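You operate a simulated robot arm through the tools that you are given. There is no shell and no other tool.

You run a simulated robot arm. Do the job below in one go: nothing can be reset, and whatever is moved stays where it is left.

## Task
Put things in order on the batch table. At the end: the cell with the yellow cap stands where the film weight with the white grip stood; the film weight with the white grip stands where the cell with the blue cap stood; the gold brass flat weight stands where the cell with the yellow cap stood; the cell with the blue cap stands on top of the green job card; whatever was shut is shut again. Leave all else as you found it, and nothing knocked over.

Only the result counts: the job must be done as asked and must still hold three seconds after the hand-in. Knocking over, shifting, dropping, spilling or breaking anything else fails it. Lids that push on must go on centred and level and be pressed home; caps that screw on are set level and turned clockwise until they are tight.

## Robot
A 6-joint arm with a two-finger parallel gripper, fixed in place. Base frame: the origin is at the foot of the arm, x ahead of it, y to its left, z up; the work surface is at about z = 0. Lengths are in cm, angles in rad, forces in N, time in s.
With the tool pointing down near the work surface it reaches from about 16 to 42 cm from the base axis. Its first joint turns from -1.152 to 1.152 rad. Payload 1.57 kg.
The tool frame sits at the grasp point between the pads (the TCP): z along the fingers, y along the line on which they close. The tips reach 3 cm beyond it. The gripper opens to 8 cm. The fingers are 1.7 cm wide and 1.2 cm thick; the gripper's body (4 by 8.2 cm) begins 8 cm behind the TCP.
Orientation is told as [roll, pitch, yaw] about the base's x, y, z axes, in that order, counted from this pose: with the fingers straight down and closing along the base's y, the tool's x points along the base's -x, its y along +y and its z along -z.

## Interface
- The arm moves only by the tool jog_arm. Its argument "rows" is a list of rows, each an object of numbers (a shift or turn left out is 0, a gripper value left out holds the last): "x", "y", "z": the shift along the base's x, y, z in cm; "wx", "wy", "wz": the turn, a rotation vector about the base's x, y, z in rad; "claw": the finger opening in cm, from 0 to 8. In form: [{"x": .., "y": .., "z": .., "wx": .., "wy": .., "wz": .., "claw": ..}, ...]. A call has 1 to 20 rows; each row shifts and turns the commanded pose from where the row before left it. Each row takes 0.2 s and may step no farther than 5 cm and 0.15 rad from the row before; otherwise, or with a gripper value out of range, the whole call is refused. Where a pose cannot be reached the arm comes as near as it can. A force on the tool above 40 N (or 10 N above the force at the start of the call, whichever is more), or a blocked arm, ends the call early, and 0.2 s more pass. Each finger travels about 15.3 cm/s and halts on what it meets, pressing with about 31 N; the grip force reading is that of the motor and also rises with nothing between the fingers. The clock runs only during rows and for 0.2 s after the last one: add rows that do not move to give the fingers time. It gives the time, the measured TCP pose, the force on the tool (base axes), the opening and the grip force at its end, in the units of the frame above (readings bear some noise), with the torque about the TCP (base axes, N m) and any sound that the robot's microphone picked up.
- Cameras (640 x 400 px; columns grow to the right, rows downward): "scene" is fixed at [3.72, -31.71, 41.68]; the picture's right is [0.86, -0.50, 0.00], its down [-0.29, -0.50, -0.82] and it looks along [0.41, 0.71, -0.58] (base axes); focal length 313 px, centre (320, 200). "wrist" rides on the gripper at [7.2, -0.7, -12.2] in the tool frame; the picture's right is [0.09, 1.00, 0.00], its down [-0.84, 0.08, -0.54] and it looks along [-0.54, 0.05, 0.84] (tool axes); focal length 238 px, centre (320, 200).
- camera(camera): a new picture of that camera. It takes no simulated time.
- locate(camera, pixels): there is no depth. For up to 12 entries [column, row, z] of the newest picture of that camera ("zoom" is the newest enlarged one), the place [x, y] in the base frame at which the ray of that pixel passes the height z, good to about 0.2 cm, but the place of the scene camera against the robot may be out by one fixed shift of up to 1.8 cm in any direction. It takes no simulated time.
- enlarge(camera, box): a new picture of the part [left, top, right, bottom] of that camera's present view, enlarged. It takes no simulated time.
- job_done(): hands the job in; it is judged then, once.

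Open the gripper and draw the arm clear of the work before you hand the job in, unless the task says otherwise.

The tools are called after "Request:" as name(argument=value, ...) on one line, values as JSON. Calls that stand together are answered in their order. jog_arm: Moves the arm, as the interface text tells. Its arguments: {"type":"object","properties":{"rows":{"type":"array"}},"required":["rows"]} The other tools are called the same way: camera (camera) takes a picture; locate (camera, pixels) gives the place at which the rays of pixels pass given heights; enlarge (camera, box) takes an enlarged picture of a part of a camera's view; job_done () hands the job in.

At the start:

```text
time: 0.0
tcp_pos: [24.59, 13.59, 23.8]
ee_rot: [0.001, -0.003, 0.001]
contact_force: [-0.2, -0.2, -0.1]
moment: [0.02, 0.01, -0.03]
width: 8.01
gripper_force: 0.1
```

scene: 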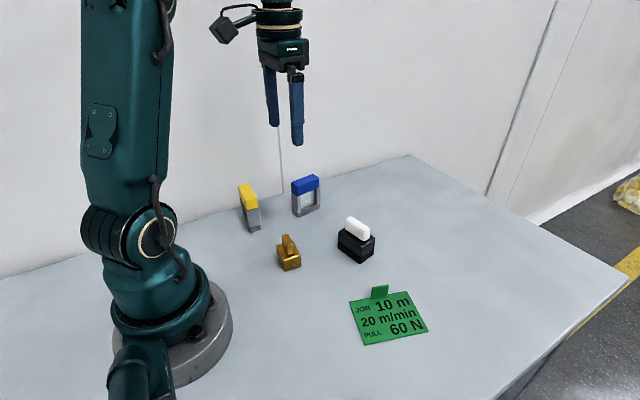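
wrist: 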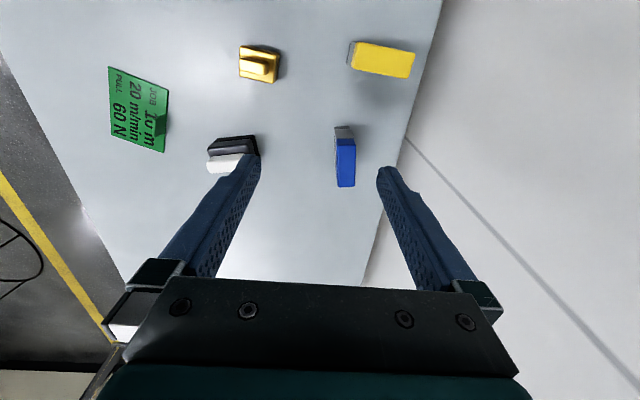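

I'll take enlarged views of the work area to identify the objects and their shapes: the yellow and blue cells, the brass weight, the white-grip weight and the green card.

Request:
enlarge(camera="scene", box=[220, 160, 440, 298])

Request:
enlarge(camera="wrist", box=[90, 20, 430, 232])

Request:
enlarge(camera="scene", box=[330, 260, 450, 335])

```text
2.90 times, centred on (330, 229) of scene
```

zoom: 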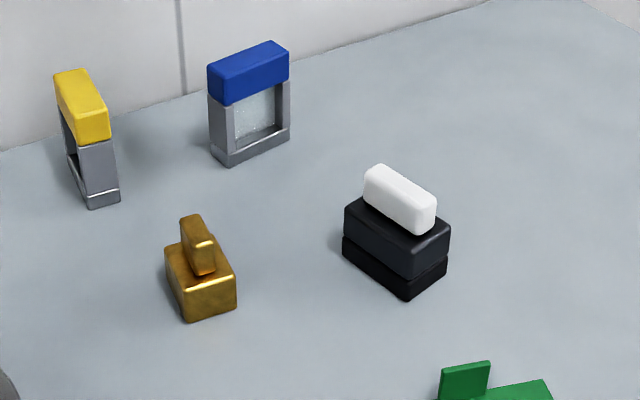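

```text
1.88 times, centred on (260, 126) of wrist
```

zoom: 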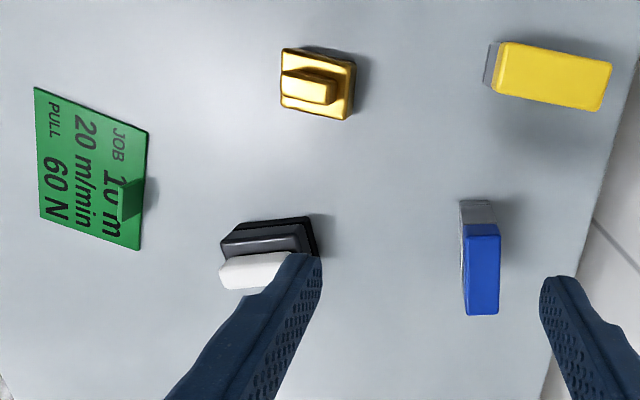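

```text
5.33 times, centred on (390, 298) of scene
```

zoom: 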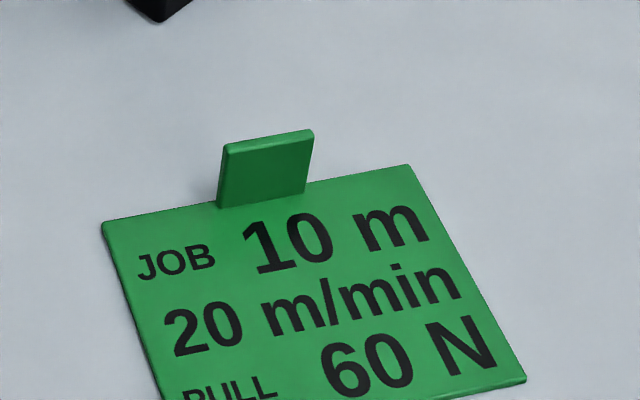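

The zooms show two capped cells (yellow, blue), the gold weight with a small knob, the black weight with a white grip, and the card with a tab. I'll locate base and top corners to get sizes and heights.

Request:
locate(camera="scene", pixels=[[250.9, 232.1, 0], [261.2, 229.7, 0], [243.4, 217, 0], [298.4, 217.7, 0], [292.2, 211.8, 0], [319.7, 208.4, 0], [337.9, 247.9, 0], [359.2, 263.4, 0], [373.7, 253.8, 0], [277.7, 258.2, 0], [284.3, 270.9, 0], [301.1, 265.1, 0]])

Request:
locate(camera="scene", pixels=[[246.5, 198.7, 5], [246.5, 198.7, 6], [257.8, 197.4, 6], [238.9, 186, 6], [296.3, 188.4, 5], [296.3, 188.4, 6], [291.2, 184.3, 6], [319, 180.2, 6], [276.7, 246.2, 2], [283.6, 259.9, 2], [300.8, 254.8, 2], [369.9, 230.7, 5]])

Request:
locate(camera="wrist", pixels=[[360, 42, 5], [415, 52, 5], [409, 78, 5], [358, 73, 5], [337, 138, 5], [354, 138, 5], [338, 187, 5], [355, 187, 5], [348, 42, 0], [348, 62, 0], [334, 127, 0], [351, 127, 0]])

```text
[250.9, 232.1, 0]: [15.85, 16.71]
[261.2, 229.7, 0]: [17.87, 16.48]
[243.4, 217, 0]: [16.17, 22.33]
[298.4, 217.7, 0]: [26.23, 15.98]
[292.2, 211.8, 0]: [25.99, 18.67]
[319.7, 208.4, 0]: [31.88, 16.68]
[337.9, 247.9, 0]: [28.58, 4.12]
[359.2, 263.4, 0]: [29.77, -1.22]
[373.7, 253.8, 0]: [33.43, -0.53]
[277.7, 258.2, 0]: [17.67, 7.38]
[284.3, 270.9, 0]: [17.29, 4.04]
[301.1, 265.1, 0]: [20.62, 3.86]
```

```text
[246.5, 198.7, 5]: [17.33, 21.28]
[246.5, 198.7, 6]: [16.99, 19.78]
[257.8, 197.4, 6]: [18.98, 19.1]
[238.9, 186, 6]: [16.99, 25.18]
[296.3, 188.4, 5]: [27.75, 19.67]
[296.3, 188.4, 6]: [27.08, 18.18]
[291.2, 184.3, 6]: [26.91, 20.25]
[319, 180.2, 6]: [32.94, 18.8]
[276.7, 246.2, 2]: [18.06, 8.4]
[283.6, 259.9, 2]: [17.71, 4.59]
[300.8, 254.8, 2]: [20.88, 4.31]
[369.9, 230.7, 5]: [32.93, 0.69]
```

```text
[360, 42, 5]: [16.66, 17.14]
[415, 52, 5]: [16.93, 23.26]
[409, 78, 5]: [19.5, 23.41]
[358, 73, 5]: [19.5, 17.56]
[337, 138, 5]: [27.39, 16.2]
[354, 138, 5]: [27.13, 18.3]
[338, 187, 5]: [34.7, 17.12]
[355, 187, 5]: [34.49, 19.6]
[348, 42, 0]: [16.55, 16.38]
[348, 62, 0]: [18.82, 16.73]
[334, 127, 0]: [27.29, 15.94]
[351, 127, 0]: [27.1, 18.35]
```

Cell height comes out near 7–8 cm with footprints about 6 × 2.3 cm. I'll zoom further on the cells (scene around 250,207 and 306,196) and the finger profile (around 283,110) before choosing the grip.

Request:
enlarge(camera="scene", box=[280, 168, 330, 222])

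Request:
enlarge(camera="scene", box=[225, 178, 275, 238])

Request:
enlarge(camera="scene", box=[230, 40, 330, 150])

Request:
enlarge(camera="scene", box=[265, 210, 385, 285])

```text
7.41 times, centred on (305, 195) of scene
```

zoom: 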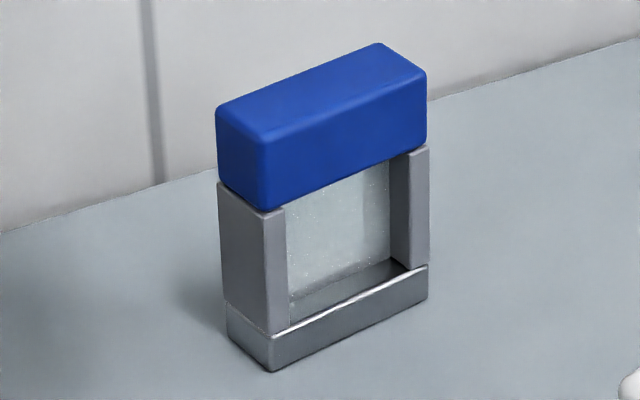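

```text
6.67 times, centred on (250, 208) of scene
```

zoom: 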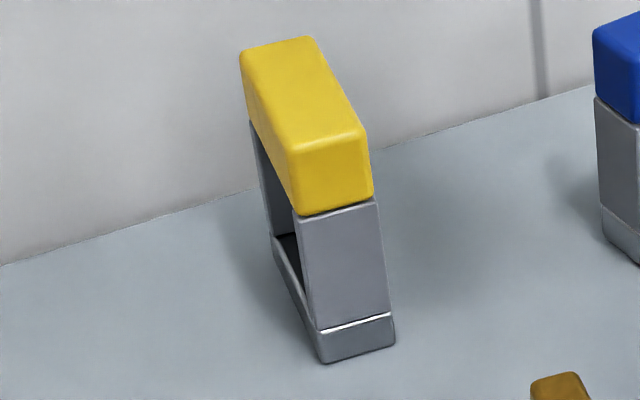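

```text
3.64 times, centred on (280, 95) of scene
```

zoom: 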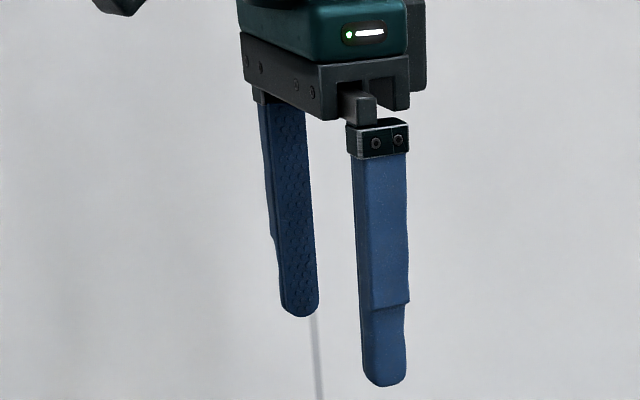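

```text
5.33 times, centred on (325, 248) of scene
```

zoom: 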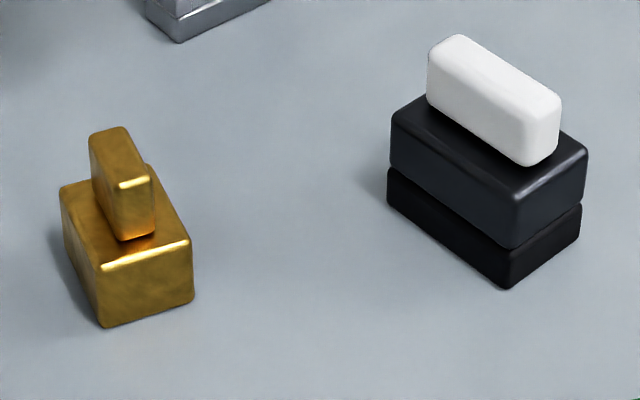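

The cells have a base block, two pillars and a glass window with a push-on cap; the fingers can grip along the long axis on the pillars. The finger hides the white grip in the wrist view, so I'll shift to y≈3 at safe height for a better look at the weights and card.

Request:
jog_arm(rows=[{"y": -3.5}, {"y": -3.5}, {"y": -3.5}, {}])

Request:
camera(camera="wrist")

Request:
enlarge(camera="wrist", box=[160, 20, 460, 208])

```text
time: 1.0
tcp_pos: [24.22, 2.99, 23.76]
ee_rot: [0.002, -0.002, 0.003]
contact_force: [-0.3, -0.3, 0.2]
moment: [0.0, 0.04, -0.01]
width: 8.01
gripper_force: 0.1
```

```text
taken
```

wrist: 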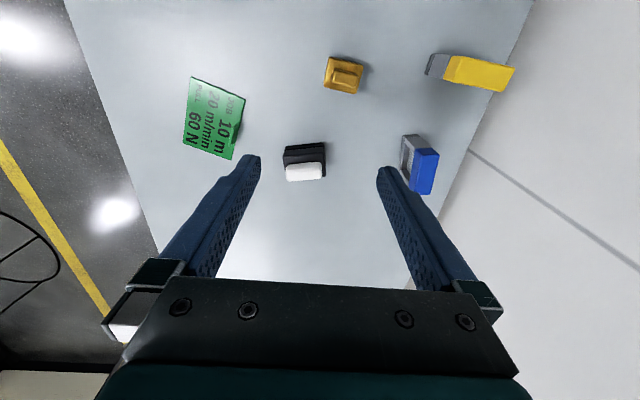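

```text
2.13 times, centred on (310, 114) of wrist
```

zoom: 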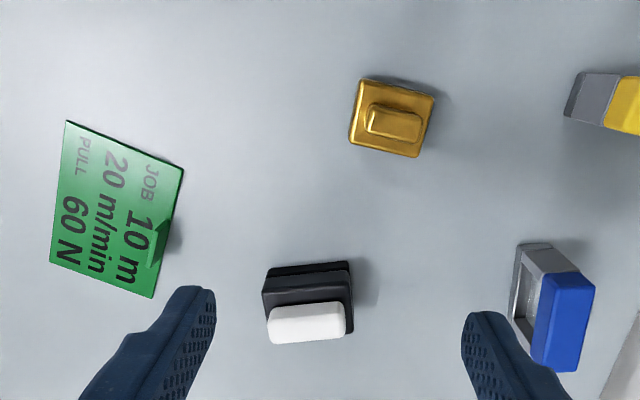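

White weight now visible at wrist zoom (310,305), gold at (392,118), card at (117,208). I'll locate their corners from this zoom.

Request:
locate(camera="zoom", pixels=[[67, 121, 0.3], [184, 168, 0.3], [152, 297, 0.3], [50, 262, 0.3], [363, 79, 2], [434, 97, 2], [419, 157, 2], [350, 140, 2], [371, 101, 4], [423, 113, 4], [417, 142, 4], [366, 130, 4]])

Request:
locate(camera="zoom", pixels=[[273, 268, 0], [350, 261, 0], [268, 307, 5], [345, 301, 5], [346, 335, 5], [270, 344, 5], [516, 243, 0], [551, 243, 0], [556, 276, 7.5], [595, 286, 7.5], [577, 372, 7.5], [532, 362, 7.5]])

Request:
enlarge(camera="wrist", box=[260, 120, 350, 190])

Request:
enlarge(camera="wrist", box=[380, 40, 530, 210])

```text
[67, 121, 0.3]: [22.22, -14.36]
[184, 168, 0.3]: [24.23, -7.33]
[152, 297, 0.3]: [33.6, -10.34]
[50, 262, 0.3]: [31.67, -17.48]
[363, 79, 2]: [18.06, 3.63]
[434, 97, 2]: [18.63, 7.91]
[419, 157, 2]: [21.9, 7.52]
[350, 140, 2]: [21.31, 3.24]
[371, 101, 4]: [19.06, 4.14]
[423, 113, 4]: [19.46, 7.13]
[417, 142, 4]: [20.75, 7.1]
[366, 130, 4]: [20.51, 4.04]
```

```text
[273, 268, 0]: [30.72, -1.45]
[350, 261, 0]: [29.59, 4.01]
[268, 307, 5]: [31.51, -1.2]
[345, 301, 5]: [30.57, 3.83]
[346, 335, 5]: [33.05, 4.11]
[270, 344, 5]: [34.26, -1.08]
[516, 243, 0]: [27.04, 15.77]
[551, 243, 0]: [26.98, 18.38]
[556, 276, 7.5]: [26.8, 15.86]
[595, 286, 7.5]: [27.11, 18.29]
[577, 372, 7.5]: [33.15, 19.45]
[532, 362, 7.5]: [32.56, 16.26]
```

```text
5.71 times, centred on (305, 155) of wrist
```

zoom: 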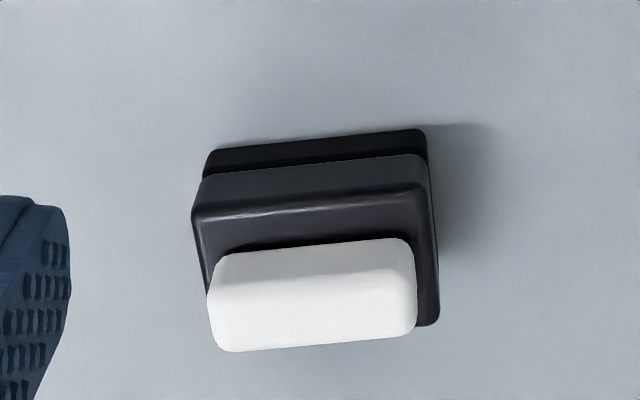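

```text
2.35 times, centred on (455, 125) of wrist
```

zoom: 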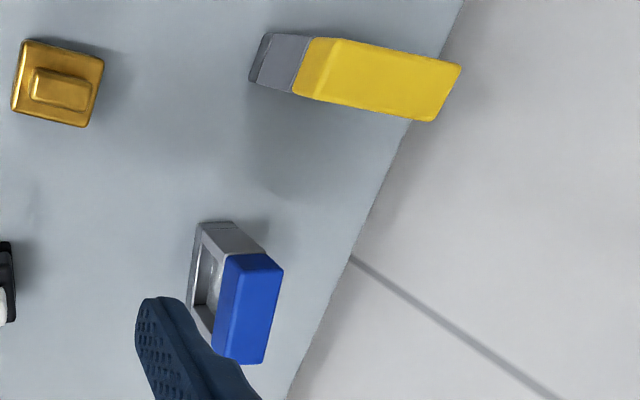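

Card centre ≈ (27.9,-12.4), white weight ≈ (32.0,1.6), gold ≈ (20,5.6), blue ≈ (30,17.4). Next I check where the back wall is (edge in wrist at about (530,0)–(470,150)) and refine the tab and yellow positions.

Request:
locate(camera="wrist", pixels=[[533, 2, 0], [471, 150, 0], [440, 205, 0], [428, 75, 0], [437, 53, 0], [447, 78, 5.3], [512, 67, 7.5], [490, 91, 7.5], [461, 56, 7.5], [448, 80, 7.5]])

Request:
enlarge(camera="wrist", box=[175, 65, 265, 175])

```text
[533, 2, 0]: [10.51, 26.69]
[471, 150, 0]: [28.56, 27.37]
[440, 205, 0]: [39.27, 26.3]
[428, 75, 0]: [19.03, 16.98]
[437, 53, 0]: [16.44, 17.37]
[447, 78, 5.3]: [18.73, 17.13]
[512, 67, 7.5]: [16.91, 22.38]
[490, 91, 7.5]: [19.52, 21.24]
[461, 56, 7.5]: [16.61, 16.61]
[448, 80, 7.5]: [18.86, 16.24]
```

```text
3.64 times, centred on (220, 120) of wrist
```

zoom: 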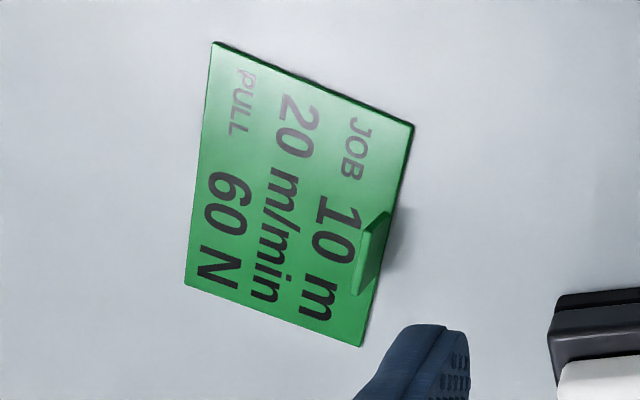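

The wall line is at y≈27, enough clearance. In this card zoom the corners are (213,42), (413,124), (361,346), (185,285), and the tab base runs (390,212)–(378,288); locating those.

Request:
locate(camera="zoom", pixels=[[213, 42, 0.3], [413, 124, 0.3], [361, 346, 0.3], [185, 285, 0.3], [390, 212, 0.3], [379, 288, 0.3], [375, 214, 1.5], [353, 295, 1.5], [375, 214, 2], [353, 295, 2]])

Request:
locate(camera="scene", pixels=[[349.2, 301.3, 0.3], [407, 290.7, 0.3], [428.6, 331.5, 0.3], [366, 345, 0.3], [371, 298, 0.3], [387.5, 294.5, 0.3], [372, 287, 2], [388.5, 284.5, 2]])

```text
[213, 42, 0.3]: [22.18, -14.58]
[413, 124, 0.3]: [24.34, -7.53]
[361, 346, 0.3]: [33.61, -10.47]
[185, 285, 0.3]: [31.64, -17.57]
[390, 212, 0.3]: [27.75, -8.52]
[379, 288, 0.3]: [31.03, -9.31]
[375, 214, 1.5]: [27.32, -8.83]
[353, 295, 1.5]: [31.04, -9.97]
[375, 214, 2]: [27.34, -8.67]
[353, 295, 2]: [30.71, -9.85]
```

```text
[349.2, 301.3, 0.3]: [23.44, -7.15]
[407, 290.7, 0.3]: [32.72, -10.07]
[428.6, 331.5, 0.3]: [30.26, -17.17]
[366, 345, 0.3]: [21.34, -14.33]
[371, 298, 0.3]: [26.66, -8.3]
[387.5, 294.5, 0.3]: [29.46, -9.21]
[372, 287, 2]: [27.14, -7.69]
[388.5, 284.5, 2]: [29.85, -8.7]
```

Scene offset works out to about (+0.95,-0.37), and both views agree: card centre (27.9,-12.5) at -17.6°, blue cell ≈ (29.9,17.3) with long axis at ~7°. I'll move to hover over blue with yaw ≈ 97° so the fingers straddle the long axis.

Request:
jog_arm(rows=[{"x": 0.44, "y": 1.1, "z": -0.5, "wz": 0.13}, {"x": 0.44, "y": 1.1, "z": -0.5, "wz": 0.13}, {"x": 0.44, "y": 1.1, "z": -0.5, "wz": 0.13}, {"x": 0.44, "y": 1.1, "z": -0.5, "wz": 0.13}, {"x": 0.44, "y": 1.1, "z": -0.5, "wz": 0.13}, {"x": 0.44, "y": 1.1, "z": -0.5, "wz": 0.13}, {"x": 0.44, "y": 1.1, "z": -0.5, "wz": 0.13}, {"x": 0.44, "y": 1.1, "z": -0.5, "wz": 0.13}, {"x": 0.44, "y": 1.1, "z": -0.5, "wz": 0.13}, {"x": 0.44, "y": 1.1, "z": -0.5, "wz": 0.13}, {"x": 0.44, "y": 1.1, "z": -0.5, "wz": 0.13}, {"x": 0.44, "y": 1.1, "z": -0.5, "wz": 0.13}, {"x": 0.44, "y": 1.1, "z": -0.5, "wz": 0.13}, {}])

Request:
camera(camera="wrist")

Request:
camera(camera="scene")

```text
time: 4.0
tcp_pos: [30.24, 17.33, 17.28]
ee_rot: [0.0, -0.002, 1.693]
contact_force: [-1.2, 0.3, -0.9]
moment: [-0.01, 0.0, 0.0]
width: 7.99
gripper_force: 0.0
```

```text
taken
```

wrist: 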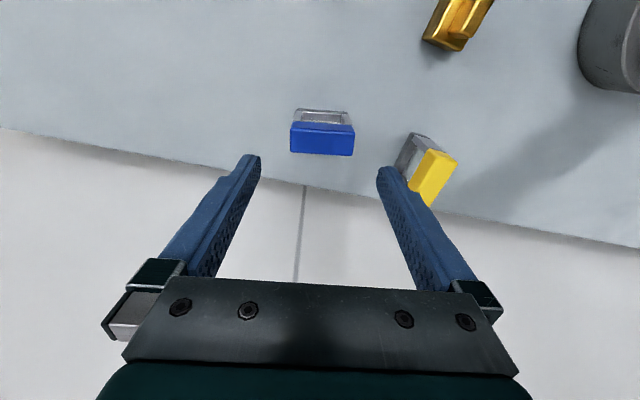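

```text
taken
```

scene: 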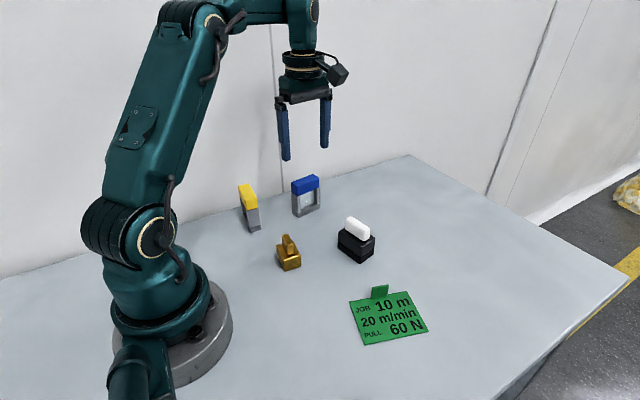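

The pose is reached with yaw 1.693; blue sits at wrist (322,132). I'll zoom in on it for exact centring.

Request:
enlarge(camera="wrist", box=[270, 95, 374, 165])

```text
5.71 times, centred on (322, 130) of wrist
```

zoom: 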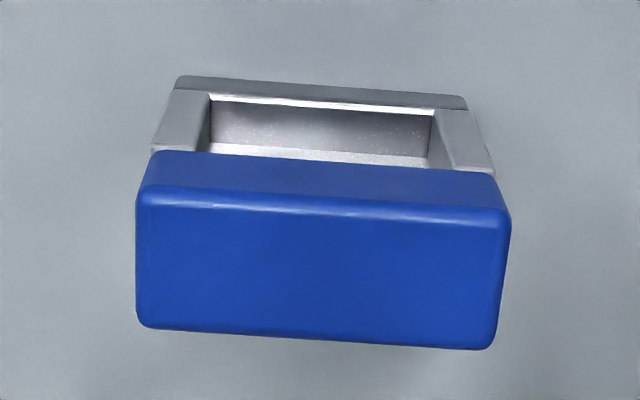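

Base front edge runs (176,80)–(468,102) and the cap top corners are (140,195), (510,215), (495,347), (138,325) in this zoom; locating them.

Request:
locate(camera="zoom", pixels=[[176, 78, 0], [468, 100, 0], [176, 92, 1], [466, 112, 1], [140, 195, 7.6], [510, 215, 7.6], [495, 347, 7.6], [138, 325, 7.6], [152, 150, 5.3], [495, 174, 5.3], [140, 195, 7.2], [510, 215, 7.2]])

```text
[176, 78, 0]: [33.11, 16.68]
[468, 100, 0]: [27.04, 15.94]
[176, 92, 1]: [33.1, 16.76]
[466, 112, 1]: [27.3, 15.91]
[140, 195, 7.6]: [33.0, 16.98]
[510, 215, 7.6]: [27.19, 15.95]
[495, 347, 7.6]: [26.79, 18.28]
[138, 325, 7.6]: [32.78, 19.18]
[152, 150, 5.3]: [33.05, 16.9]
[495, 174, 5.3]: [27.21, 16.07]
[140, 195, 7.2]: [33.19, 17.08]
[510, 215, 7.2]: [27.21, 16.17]
```

Blue's centre is (29.92,17.52), long axis at ~8.3°. I trim the position and descend to just above the cap, then check.

Request:
jog_arm(rows=[{"x": -0.32, "y": 0.17, "z": -2, "wz": 0.023}, {"z": -2}, {"z": -1.8}, {}, {}])

Request:
enlarge(camera="wrist", box=[220, 80, 420, 205])

```text
time: 5.2
tcp_pos: [30.0, 17.45, 11.34]
ee_rot: [0.001, -0.002, 1.715]
contact_force: [0.0, -0.6, 0.2]
moment: [0.01, 0.01, 0.0]
width: 7.97
gripper_force: 0.1
```

```text
3.20 times, centred on (320, 142) of wrist
```

zoom: 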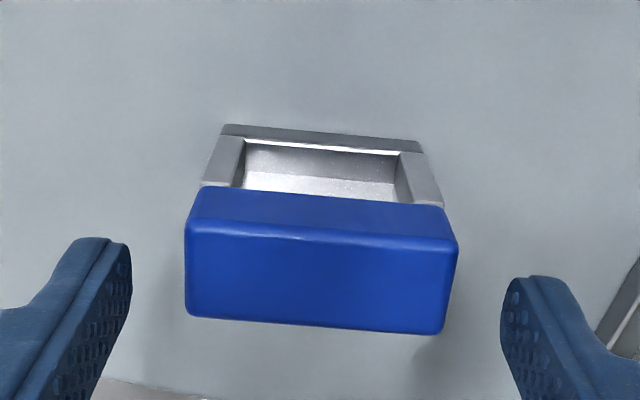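

Both fingertips clear the cap (gaps ~55 px left, ~45 px right). I re-locate the cap corners at this closer range to verify centring.

Request:
locate(camera="zoom", pixels=[[188, 222, 7.5], [457, 240, 7.5], [440, 333, 7.5], [188, 313, 7.5], [222, 128, 0.3], [420, 143, 0.3], [200, 185, 5.2], [444, 205, 5.2]])

```text
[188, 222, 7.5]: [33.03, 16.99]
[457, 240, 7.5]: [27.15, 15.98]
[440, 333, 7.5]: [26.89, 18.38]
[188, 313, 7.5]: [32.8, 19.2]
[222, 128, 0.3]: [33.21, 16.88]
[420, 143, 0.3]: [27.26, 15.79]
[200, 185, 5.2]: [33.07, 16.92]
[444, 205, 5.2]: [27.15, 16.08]
```

Centre confirmed at (29.98,17.56); TCP is within 0.1 cm. Descending to z≈3.8 and closing on the pillars.

Request:
jog_arm(rows=[{"y": 0.1, "z": -2, "wz": 0.012}, {"z": -2}, {"z": -2}, {"z": -1.5}, {}, {}])

Request:
enlarge(camera="wrist", box=[220, 80, 420, 205])

```text
time: 6.6
tcp_pos: [29.76, 17.73, 4.07]
ee_rot: [0.001, -0.001, 1.728]
contact_force: [-0.1, 0.7, 0.3]
moment: [-0.06, 0.01, -0.01]
width: 8.02
gripper_force: 0.2
```

```text
3.20 times, centred on (320, 142) of wrist
```

zoom: 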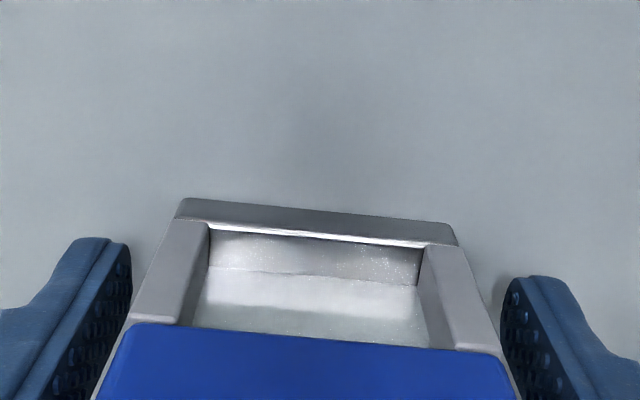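

The cell sits square between the fingers. I close gradually and watch width and grip force.

Request:
jog_arm(rows=[{"claw": 7}, {"claw": 6.4}, {"claw": 6.0}, {"claw": 5.7}, {}, {}])

```text
time: 8.0
tcp_pos: [29.87, 17.68, 4.12]
ee_rot: [0.002, -0.002, 1.728]
contact_force: [0.2, -0.4, 1.4]
moment: [-0.02, -0.1, 0.0]
width: 5.96
gripper_force: 31.1
```

Gripped at 5.96 cm with 31 N. Lifting gently and checking.

Request:
jog_arm(rows=[{"claw": 5.0}, {"z": 0.5}, {"z": 1}, {"z": 1.5}, {"z": 2}, {}])

Request:
camera(camera="wrist")

Request:
camera(camera="scene")

```text
time: 9.4
tcp_pos: [29.83, 17.63, 8.95]
ee_rot: [0.002, 0.001, 1.728]
contact_force: [0.2, 0.0, -0.6]
moment: [0.05, 0.02, -0.02]
width: 5.97
gripper_force: 30.5
```

```text
taken
```

wrist: 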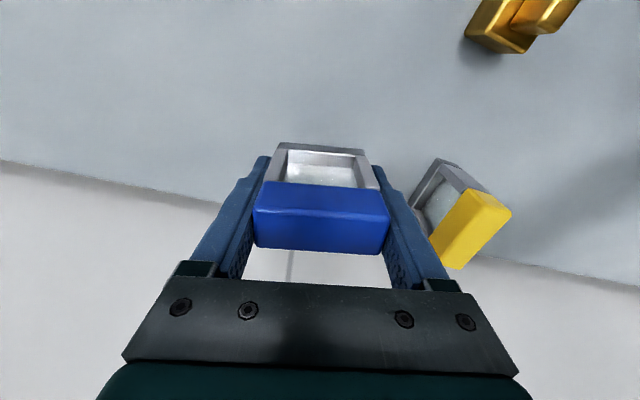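

```text
taken
```

scene: 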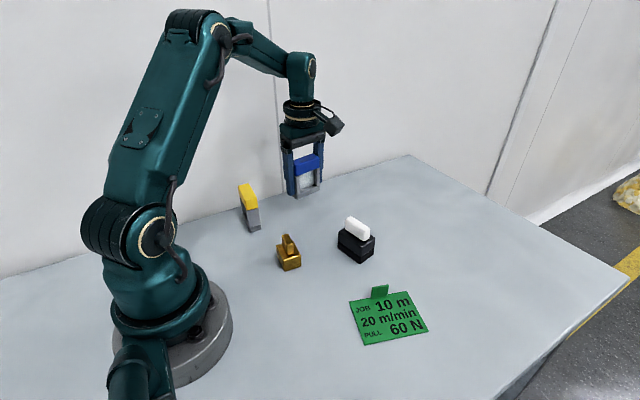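

Blue is held with its cap on and level. I raise it to clear the weights, then carry it to above the card, turning to match the card's long axis (-17.6°).

Request:
jog_arm(rows=[{"z": 2}, {"z": 2}, {"z": 2}, {"x": -0.126, "y": -2.008, "wz": -0.0309}, {"x": -0.126, "y": -2.008, "wz": -0.0309}, {"x": -0.126, "y": -2.008, "wz": -0.0309}, {"x": -0.126, "y": -2.008, "wz": -0.0309}, {"x": -0.126, "y": -2.008, "wz": -0.0309}, {"x": -0.126, "y": -2.008, "wz": -0.0309}, {"x": -0.126, "y": -2.008, "wz": -0.0309}, {"x": -0.126, "y": -2.008, "wz": -0.0309}, {"x": -0.126, "y": -2.008, "wz": -0.0309}, {"x": -0.126, "y": -2.008, "wz": -0.0309}, {"x": -0.126, "y": -2.008, "wz": -0.0309}, {"x": -0.126, "y": -2.008, "wz": -0.0309}, {"x": -0.126, "y": -2.008, "wz": -0.0309}, {"x": -0.126, "y": -2.008, "wz": -0.0309}, {"x": -0.126, "y": -2.008, "wz": -0.0309}, {}])

Request:
camera(camera="wrist")

Request:
camera(camera="scene")

```text
time: 13.4
tcp_pos: [27.8, -12.42, 15.03]
ee_rot: [0.0, -0.001, 1.264]
contact_force: [-0.2, 0.3, -0.9]
moment: [0.03, -0.05, 0.02]
width: 5.98
gripper_force: 30.9
```

```text
taken
```

wrist: 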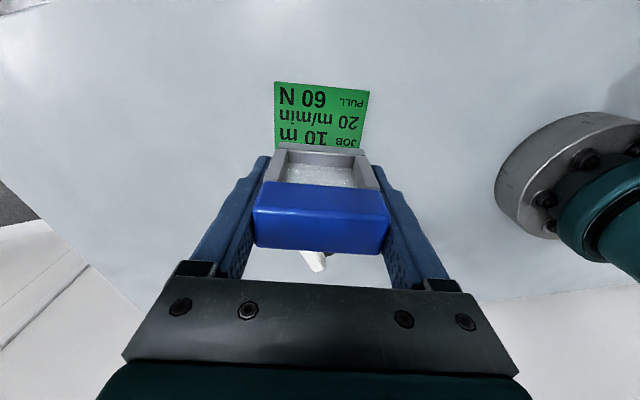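

```text
taken
```

scene: 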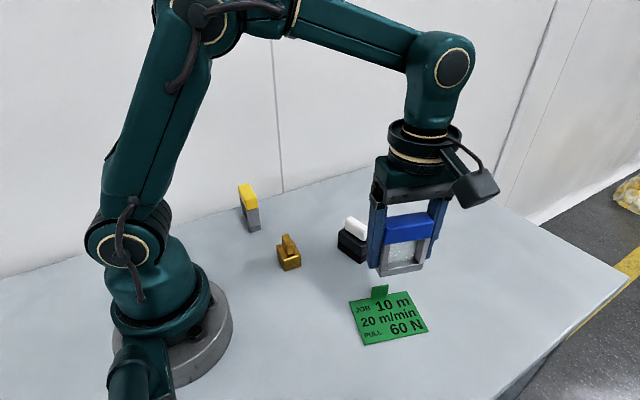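

The cell is over the card; the card's far edge corners are at wrist (275,82) and (370,92). I check those positions from this view before lowering.

Request:
enlarge(camera="wrist", box=[240, 70, 400, 170])

Request:
locate(camera="wrist", pixels=[[275, 82, 0.3], [370, 92, 0.3], [274, 148, 0.3], [361, 148, 0.3]])

```text
4.00 times, centred on (320, 120) of wrist
```

zoom: 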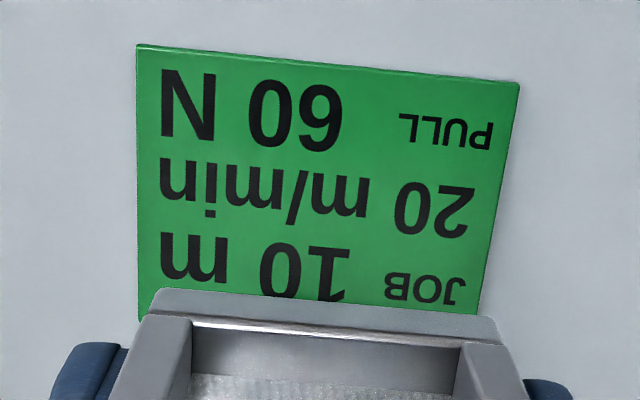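

```text
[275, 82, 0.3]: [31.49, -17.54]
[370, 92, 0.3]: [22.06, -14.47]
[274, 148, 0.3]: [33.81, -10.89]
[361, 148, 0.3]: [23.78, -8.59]
```

Card corners agree with my earlier estimate, and the cell is centred and parallel. Lowering to ~0.5 cm above the card.

Request:
jog_arm(rows=[{"z": -2}, {"z": -2}, {"z": -2}, {"z": -2}, {"z": -1.5}, {"z": -0.7}, {}])

Request:
enlarge(camera="scene", box=[330, 220, 450, 355])

```text
time: 15.0
tcp_pos: [27.98, -12.62, 4.76]
ee_rot: [0.002, -0.002, 1.262]
contact_force: [0.4, 0.7, -1.3]
moment: [-0.01, 0.0, 0.0]
width: 5.97
gripper_force: 30.7
```

```text
2.96 times, centred on (390, 288) of scene
```

zoom: 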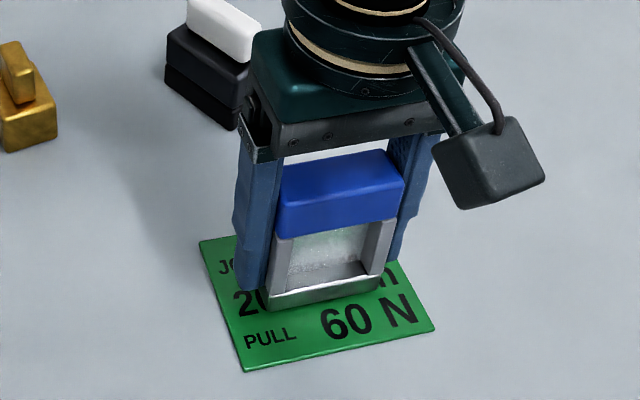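

The cell hovers over the middle of the card, still level. Lowering in small steps to feel contact.

Request:
jog_arm(rows=[{"z": -0.15}, {"z": -0.1}, {}])

Request:
jog_arm(rows=[{"z": -0.1}, {}])

Request:
jog_arm(rows=[{"z": -0.1}, {}])

```text
time: 15.8
tcp_pos: [28.04, -12.6, 4.49]
ee_rot: [0.002, -0.003, 1.265]
contact_force: [-0.3, -0.8, -0.8]
moment: [-0.01, 0.01, 0.03]
width: 5.98
gripper_force: 31.6
```

```text
time: 16.4
tcp_pos: [28.13, -12.5, 4.3]
ee_rot: [0.002, -0.002, 1.265]
contact_force: [0.0, 0.2, -1.6]
moment: [0.0, 0.01, 0.0]
width: 5.96
gripper_force: 30.9
```

```text
time: 17.0
tcp_pos: [28.04, -12.43, 4.22]
ee_rot: [0.003, -0.003, 1.263]
contact_force: [0.1, -0.6, -2.0]
moment: [-0.02, -0.02, -0.01]
width: 5.98
gripper_force: 31.3
```

No contact force yet at z≈4.25. Continuing in small steps.

Request:
jog_arm(rows=[{"z": -0.08}, {}])

Request:
jog_arm(rows=[{"z": -0.08}, {}])

Request:
enlarge(camera="scene", box=[360, 270, 430, 340])

```text
time: 17.6
tcp_pos: [28.03, -12.49, 4.19]
ee_rot: [0.002, 0.0, 1.264]
contact_force: [-0.3, 1.1, 3.8]
moment: [0.03, 0.0, -0.02]
width: 5.98
gripper_force: 31.0
```

```text
time: 18.2
tcp_pos: [28.08, -12.72, 4.28]
ee_rot: [0.001, 0.0, 1.264]
contact_force: [-1.5, 2.8, 19.3]
moment: [0.07, 0.13, 0.01]
width: 5.97
gripper_force: 31.1
```

```text
5.71 times, centred on (395, 305) of scene
```

zoom: 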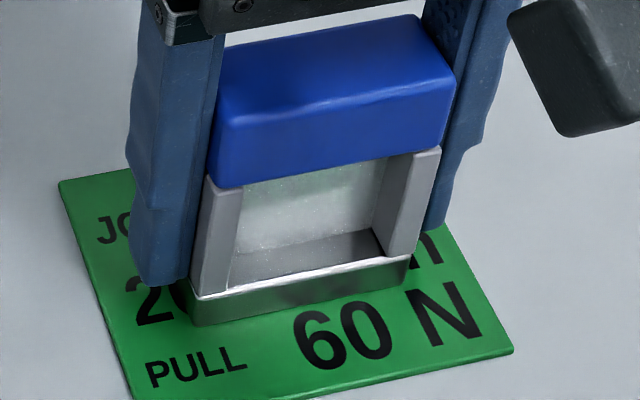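

Contact is made (19 N at the second step). I relieve the push slightly, then open the fingers gradually.

Request:
jog_arm(rows=[{"z": 0.07}, {}, {"claw": 6.1}, {"claw": 6.4}, {"claw": 7}, {"claw": 7.6}, {}])

Request:
enlarge(camera="scene", box=[360, 270, 430, 340])

```text
time: 19.8
tcp_pos: [28.0, -12.56, 4.24]
ee_rot: [0.001, 0.0, 1.264]
contact_force: [-0.5, 0.0, 0.0]
moment: [0.01, 0.01, 0.01]
width: 7.61
gripper_force: 0.0
```

```text
5.71 times, centred on (395, 305) of scene
```

zoom: 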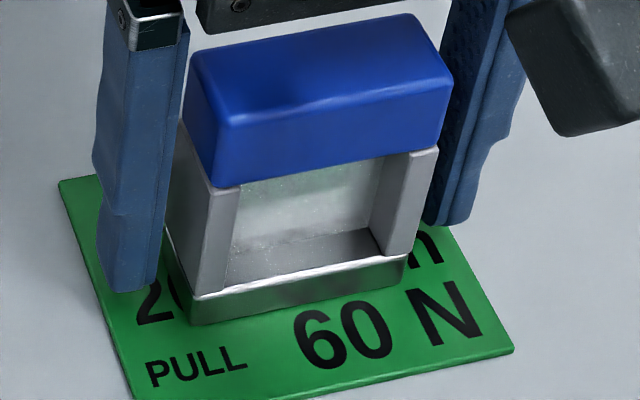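

Released; the cell stands on the card upright with its cap on. Retracting straight up.

Request:
jog_arm(rows=[{"z": 0.5, "claw": 8}, {"z": 1}, {"z": 2}, {"z": 3}, {"z": 4}, {"z": 3}, {}])

Request:
camera(camera="scene")

Request:
enlarge(camera="wrist", box=[220, 50, 420, 175])

```text
time: 21.4
tcp_pos: [27.96, -12.72, 17.66]
ee_rot: [0.002, 0.0, 1.264]
contact_force: [-0.2, 0.3, -0.3]
moment: [0.0, 0.02, 0.01]
width: 7.99
gripper_force: 0.1
```

```text
taken
```

scene: 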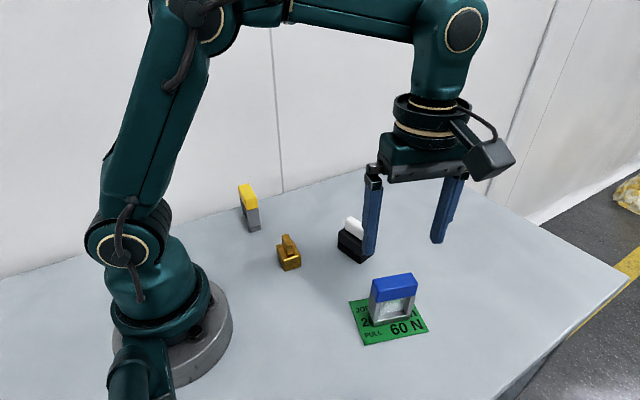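

```text
3.20 times, centred on (320, 112) of wrist
```

zoom: 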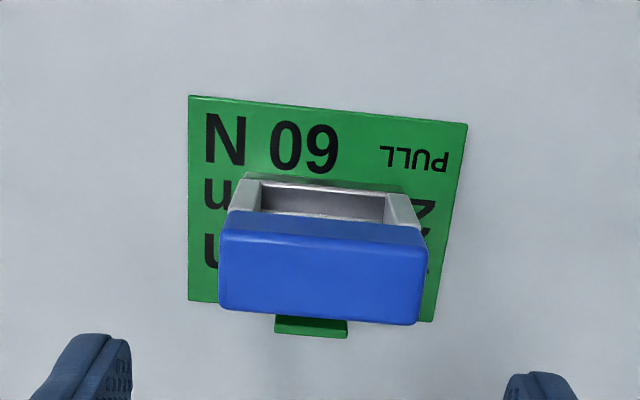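

Blue is on the card, centred, with the tab untouched. Now I go to hover over the white-grip weight near (32.0,1.5) with yaw ≈ 1.775 to close across the thin side of the grip.

Request:
jog_arm(rows=[{"x": 0.5075, "y": 1.75, "wz": 0.0639}, {"x": 0.5075, "y": 1.75, "wz": 0.0639}, {"x": 0.5075, "y": 1.75, "wz": 0.0639}, {"x": 0.5075, "y": 1.75, "wz": 0.0639}, {"x": 0.5075, "y": 1.75, "wz": 0.0639}, {"x": 0.5075, "y": 1.75, "wz": 0.0639}, {"x": 0.5075, "y": 1.75, "wz": 0.0639}, {"x": 0.5075, "y": 1.75, "wz": 0.0639}, {}, {}])

Request:
enlarge(camera="wrist", box=[260, 80, 380, 155])

Request:
camera(camera="wrist")

```text
time: 23.6
tcp_pos: [32.18, 1.26, 17.72]
ee_rot: [0.001, -0.002, 1.774]
contact_force: [0.3, 0.4, 0.1]
moment: [0.0, 0.0, -0.01]
width: 8.01
gripper_force: 0.1
```

```text
5.33 times, centred on (320, 118) of wrist
```

zoom: 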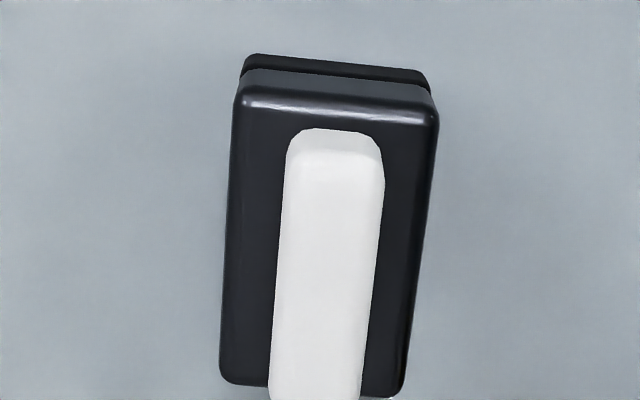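

```text
taken
```

wrist: 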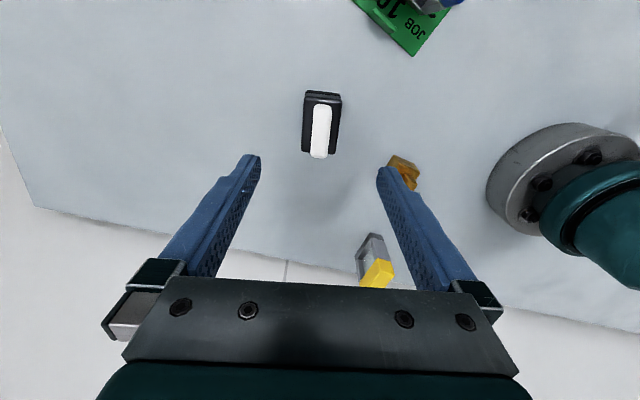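

The weight is at wrist (321,122) between the fingers. I take a bigger zoom covering all of it and locate its edges, plus scene corner heights.

Request:
enlarge(camera="wrist", box=[255, 80, 385, 165])

Request:
locate(camera="scene", pixels=[[359.7, 264.9, 0], [361.2, 250.8, 2.5], [361.2, 250.8, 3], [361.2, 250.8, 3.5], [373.75, 254.6, 0], [375.25, 239.6, 3], [375.25, 239.6, 3.5], [370.2, 228.9, 5], [370.2, 228.9, 5.5], [369.6, 238.6, 3.5]])

```text
4.71 times, centred on (320, 122) of wrist
```

zoom: 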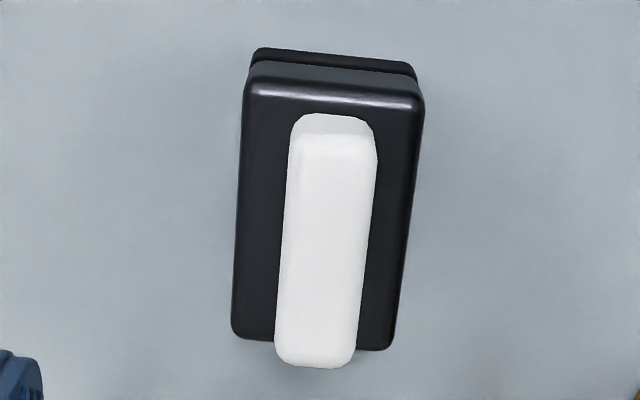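

```text
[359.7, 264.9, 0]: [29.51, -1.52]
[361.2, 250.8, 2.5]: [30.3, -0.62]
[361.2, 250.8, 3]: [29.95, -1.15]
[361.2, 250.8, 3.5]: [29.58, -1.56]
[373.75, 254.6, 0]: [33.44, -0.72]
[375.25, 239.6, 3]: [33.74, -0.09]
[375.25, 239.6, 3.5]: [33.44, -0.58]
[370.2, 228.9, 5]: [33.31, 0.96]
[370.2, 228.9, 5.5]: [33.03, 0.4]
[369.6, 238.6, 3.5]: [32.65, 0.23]
```

Body top is about z=3.5 and the grip top about 5.5. Locating the body and grip corners from this zoom.

Request:
locate(camera="zoom", pixels=[[256, 49, 0], [413, 64, 0], [245, 92, 3.5], [424, 106, 3.5], [393, 349, 3.5], [233, 336, 3.5], [293, 145, 5.5], [376, 150, 5.5], [354, 362, 5.5], [276, 356, 5.5], [290, 250, 5.5], [367, 255, 5.5]])

```text
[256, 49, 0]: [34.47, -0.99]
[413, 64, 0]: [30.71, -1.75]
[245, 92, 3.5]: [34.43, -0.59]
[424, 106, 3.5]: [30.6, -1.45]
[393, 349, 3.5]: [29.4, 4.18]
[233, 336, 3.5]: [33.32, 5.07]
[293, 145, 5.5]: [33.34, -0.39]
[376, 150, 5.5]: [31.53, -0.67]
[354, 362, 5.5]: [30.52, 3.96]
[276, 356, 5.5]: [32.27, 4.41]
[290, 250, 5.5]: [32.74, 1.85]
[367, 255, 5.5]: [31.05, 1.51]
```

The grip is 1.8 × 4.8 cm, centred near (31.95,1.65), long axis at 102.3°. I trim and descend to just above it with the fingers partly closed.

Request:
jog_arm(rows=[{"x": -0.15, "y": 0.27, "z": -2, "wz": 0.01, "claw": 5}, {"z": -2}, {"z": -2}, {"z": -2}, {}, {}])

Request:
enlarge(camera="wrist", box=[240, 80, 400, 210])

Request:
enlarge(camera="scene", box=[300, 180, 420, 280])

```text
time: 25.0
tcp_pos: [31.92, 1.73, 9.65]
ee_rot: [0.003, -0.001, 1.785]
contact_force: [-0.6, 0.2, -0.4]
moment: [-0.02, 0.0, -0.01]
width: 5.01
gripper_force: 0.0
```

```text
3.08 times, centred on (320, 145) of wrist
```

zoom: 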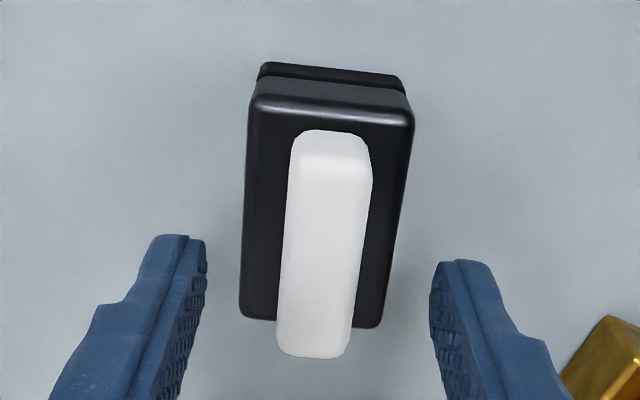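

```text
4.00 times, centred on (360, 230) of scene
```

zoom: 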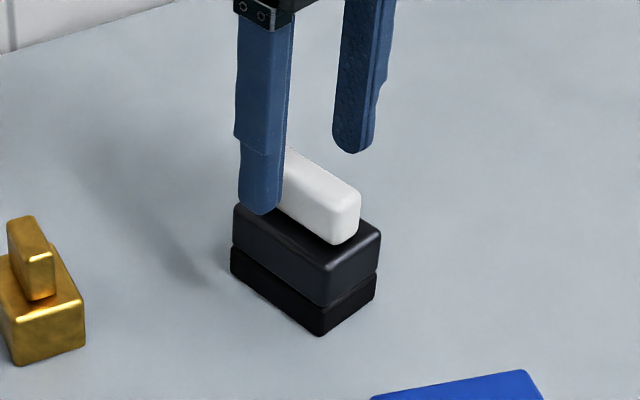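

The fingers straddle the grip evenly (fingers at x≈207 and 430, grip centre ≈326 in zoom). A quick re-locate of the grip and body corners for the record.

Request:
locate(camera="zoom", pixels=[[295, 158, 5.5], [371, 168, 5.5], [350, 352, 5.5], [277, 346, 5.5], [252, 108, 3.5], [412, 122, 3.5], [379, 326, 3.5], [240, 314, 3.5], [262, 66, 0], [403, 78, 0], [248, 105, 3.2], [413, 120, 3.2]])

```text
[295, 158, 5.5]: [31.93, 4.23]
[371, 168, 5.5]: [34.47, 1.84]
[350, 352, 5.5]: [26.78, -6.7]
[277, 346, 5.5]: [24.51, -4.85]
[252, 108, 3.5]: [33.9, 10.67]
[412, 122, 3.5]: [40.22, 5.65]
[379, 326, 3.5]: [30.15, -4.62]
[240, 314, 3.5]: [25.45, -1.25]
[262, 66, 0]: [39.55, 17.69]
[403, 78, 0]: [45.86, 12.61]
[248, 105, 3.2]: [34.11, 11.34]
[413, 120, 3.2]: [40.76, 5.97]
```

That used the scene zoom by mistake. I retake the wrist zoom and locate again.

Request:
enlarge(camera="wrist", box=[240, 80, 400, 210])

Request:
locate(camera="zoom", pixels=[[295, 158, 5.5], [371, 168, 5.5], [350, 352, 5.5], [277, 346, 5.5], [252, 108, 3.5], [412, 122, 3.5], [379, 326, 3.5], [240, 314, 3.5], [262, 66, 0], [403, 78, 0], [248, 105, 3.2], [413, 120, 3.2]])

```text
3.08 times, centred on (320, 145) of wrist
```

zoom: 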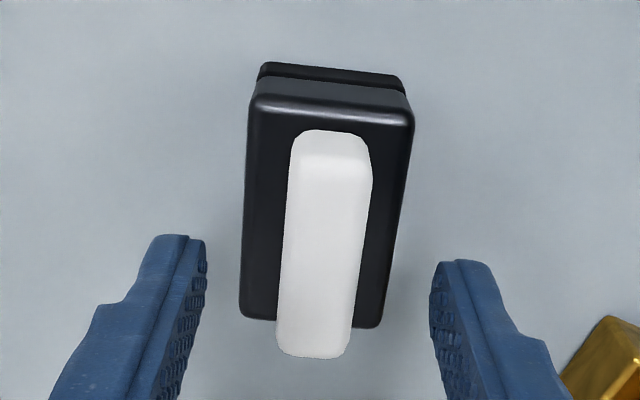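

```text
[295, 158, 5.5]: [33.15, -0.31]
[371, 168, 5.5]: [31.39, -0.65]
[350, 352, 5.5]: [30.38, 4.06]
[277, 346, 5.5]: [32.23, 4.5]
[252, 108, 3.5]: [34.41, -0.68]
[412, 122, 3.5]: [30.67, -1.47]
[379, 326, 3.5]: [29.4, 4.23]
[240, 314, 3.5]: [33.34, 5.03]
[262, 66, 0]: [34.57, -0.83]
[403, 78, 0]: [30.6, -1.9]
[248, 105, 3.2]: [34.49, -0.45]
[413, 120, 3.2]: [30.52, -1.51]
```

Consistent with before. Descending so tips reach about z=3.8, just above the black body.

Request:
jog_arm(rows=[{"z": -1}, {"z": -1}, {"z": -0.8}, {}])

Request:
enlarge(camera="scene", box=[310, 190, 410, 270])

```text
time: 26.0
tcp_pos: [31.87, 1.7, 6.85]
ee_rot: [0.001, -0.001, 1.785]
contact_force: [1.4, -0.6, -0.4]
moment: [0.01, 0.02, 0.0]
width: 4.99
gripper_force: 0.0
```

```text
5.00 times, centred on (360, 230) of scene
```

zoom: 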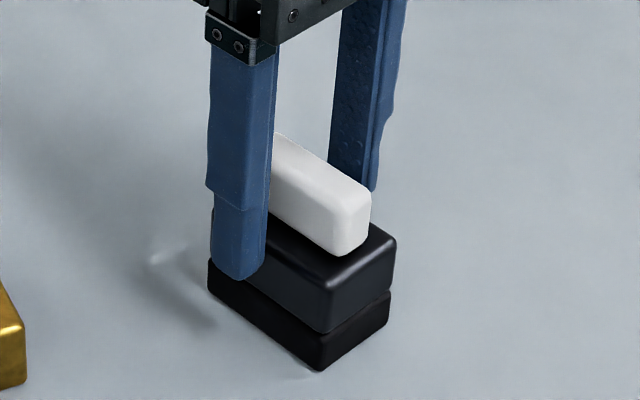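

The tips sit just outside the body's sides; I raise 0.15 cm for margin over the body top and then close on the white grip.

Request:
jog_arm(rows=[{"z": 0.15}, {"claw": 3.6}, {"claw": 2.6}, {"claw": 2.0}, {"claw": 1.4}, {}, {}])

Request:
enlarge(camera="scene", box=[310, 190, 410, 270])

```text
time: 27.6
tcp_pos: [31.88, 1.8, 6.97]
ee_rot: [0.002, -0.001, 1.786]
contact_force: [0.7, 0.1, 0.3]
moment: [-0.02, -0.08, -0.02]
width: 3.99
gripper_force: 30.6
```

```text
5.00 times, centred on (360, 230) of scene
```

zoom: 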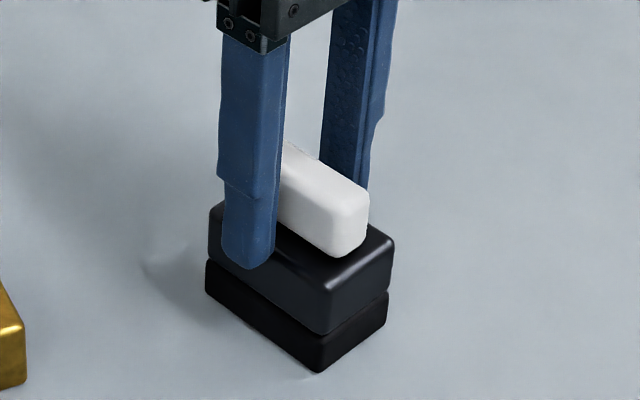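

Width stopped at 3.99 cm — that's the black body's width, so its top is a bit higher than the tips (≈4). I reopen, raise 0.7 cm, and close again on the white grip.

Request:
jog_arm(rows=[{"claw": 4.3}, {"claw": 5}, {"z": 0.7}, {}, {"claw": 3.6}, {"claw": 2.6}, {"claw": 2.0}, {"claw": 1.4}, {}, {}])

Request:
enlarge(camera="scene", box=[310, 190, 410, 270])

Request:
enlarge(camera="wrist", box=[240, 80, 400, 240])

```text
time: 29.8
tcp_pos: [31.86, 1.82, 7.72]
ee_rot: [0.002, 0.002, 1.786]
contact_force: [-2.2, 0.0, 3.6]
moment: [-0.02, 0.06, -0.01]
width: 1.76
gripper_force: 31.2
```

```text
5.00 times, centred on (360, 230) of scene
```

zoom: 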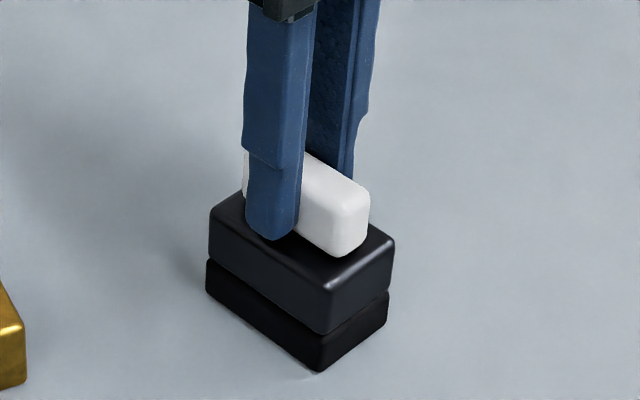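

```text
2.50 times, centred on (320, 160) of wrist
```

zoom: 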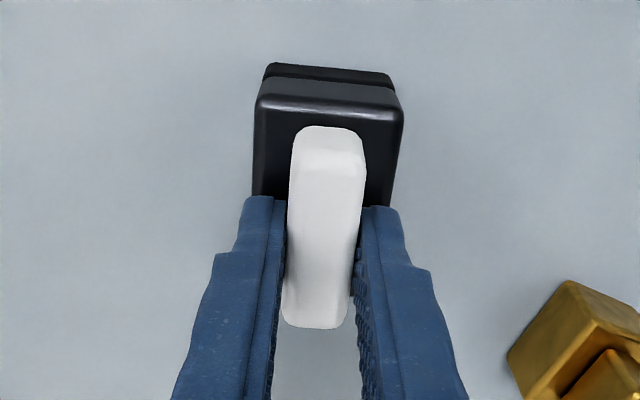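

Now gripped on the white grip at 1.76 cm. Lifting slowly and watching for slip and weight.

Request:
jog_arm(rows=[{"claw": 1.0}, {"z": 0.3}, {"z": 0.5}, {"z": 0.7}, {}])

Request:
enlarge(camera="scene", box=[310, 180, 410, 270])

```text
time: 31.0
tcp_pos: [31.96, 1.81, 9.33]
ee_rot: [0.003, -0.001, 1.787]
contact_force: [0.9, -0.1, -4.2]
moment: [-0.01, -0.02, -0.01]
width: 1.78
gripper_force: 31.8
```

```text
4.44 times, centred on (360, 225) of scene
```

zoom: 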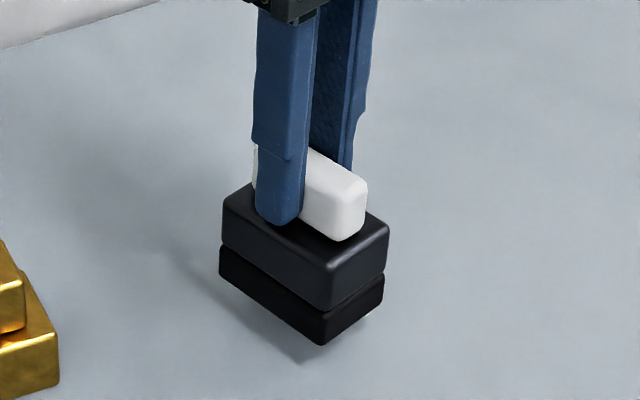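

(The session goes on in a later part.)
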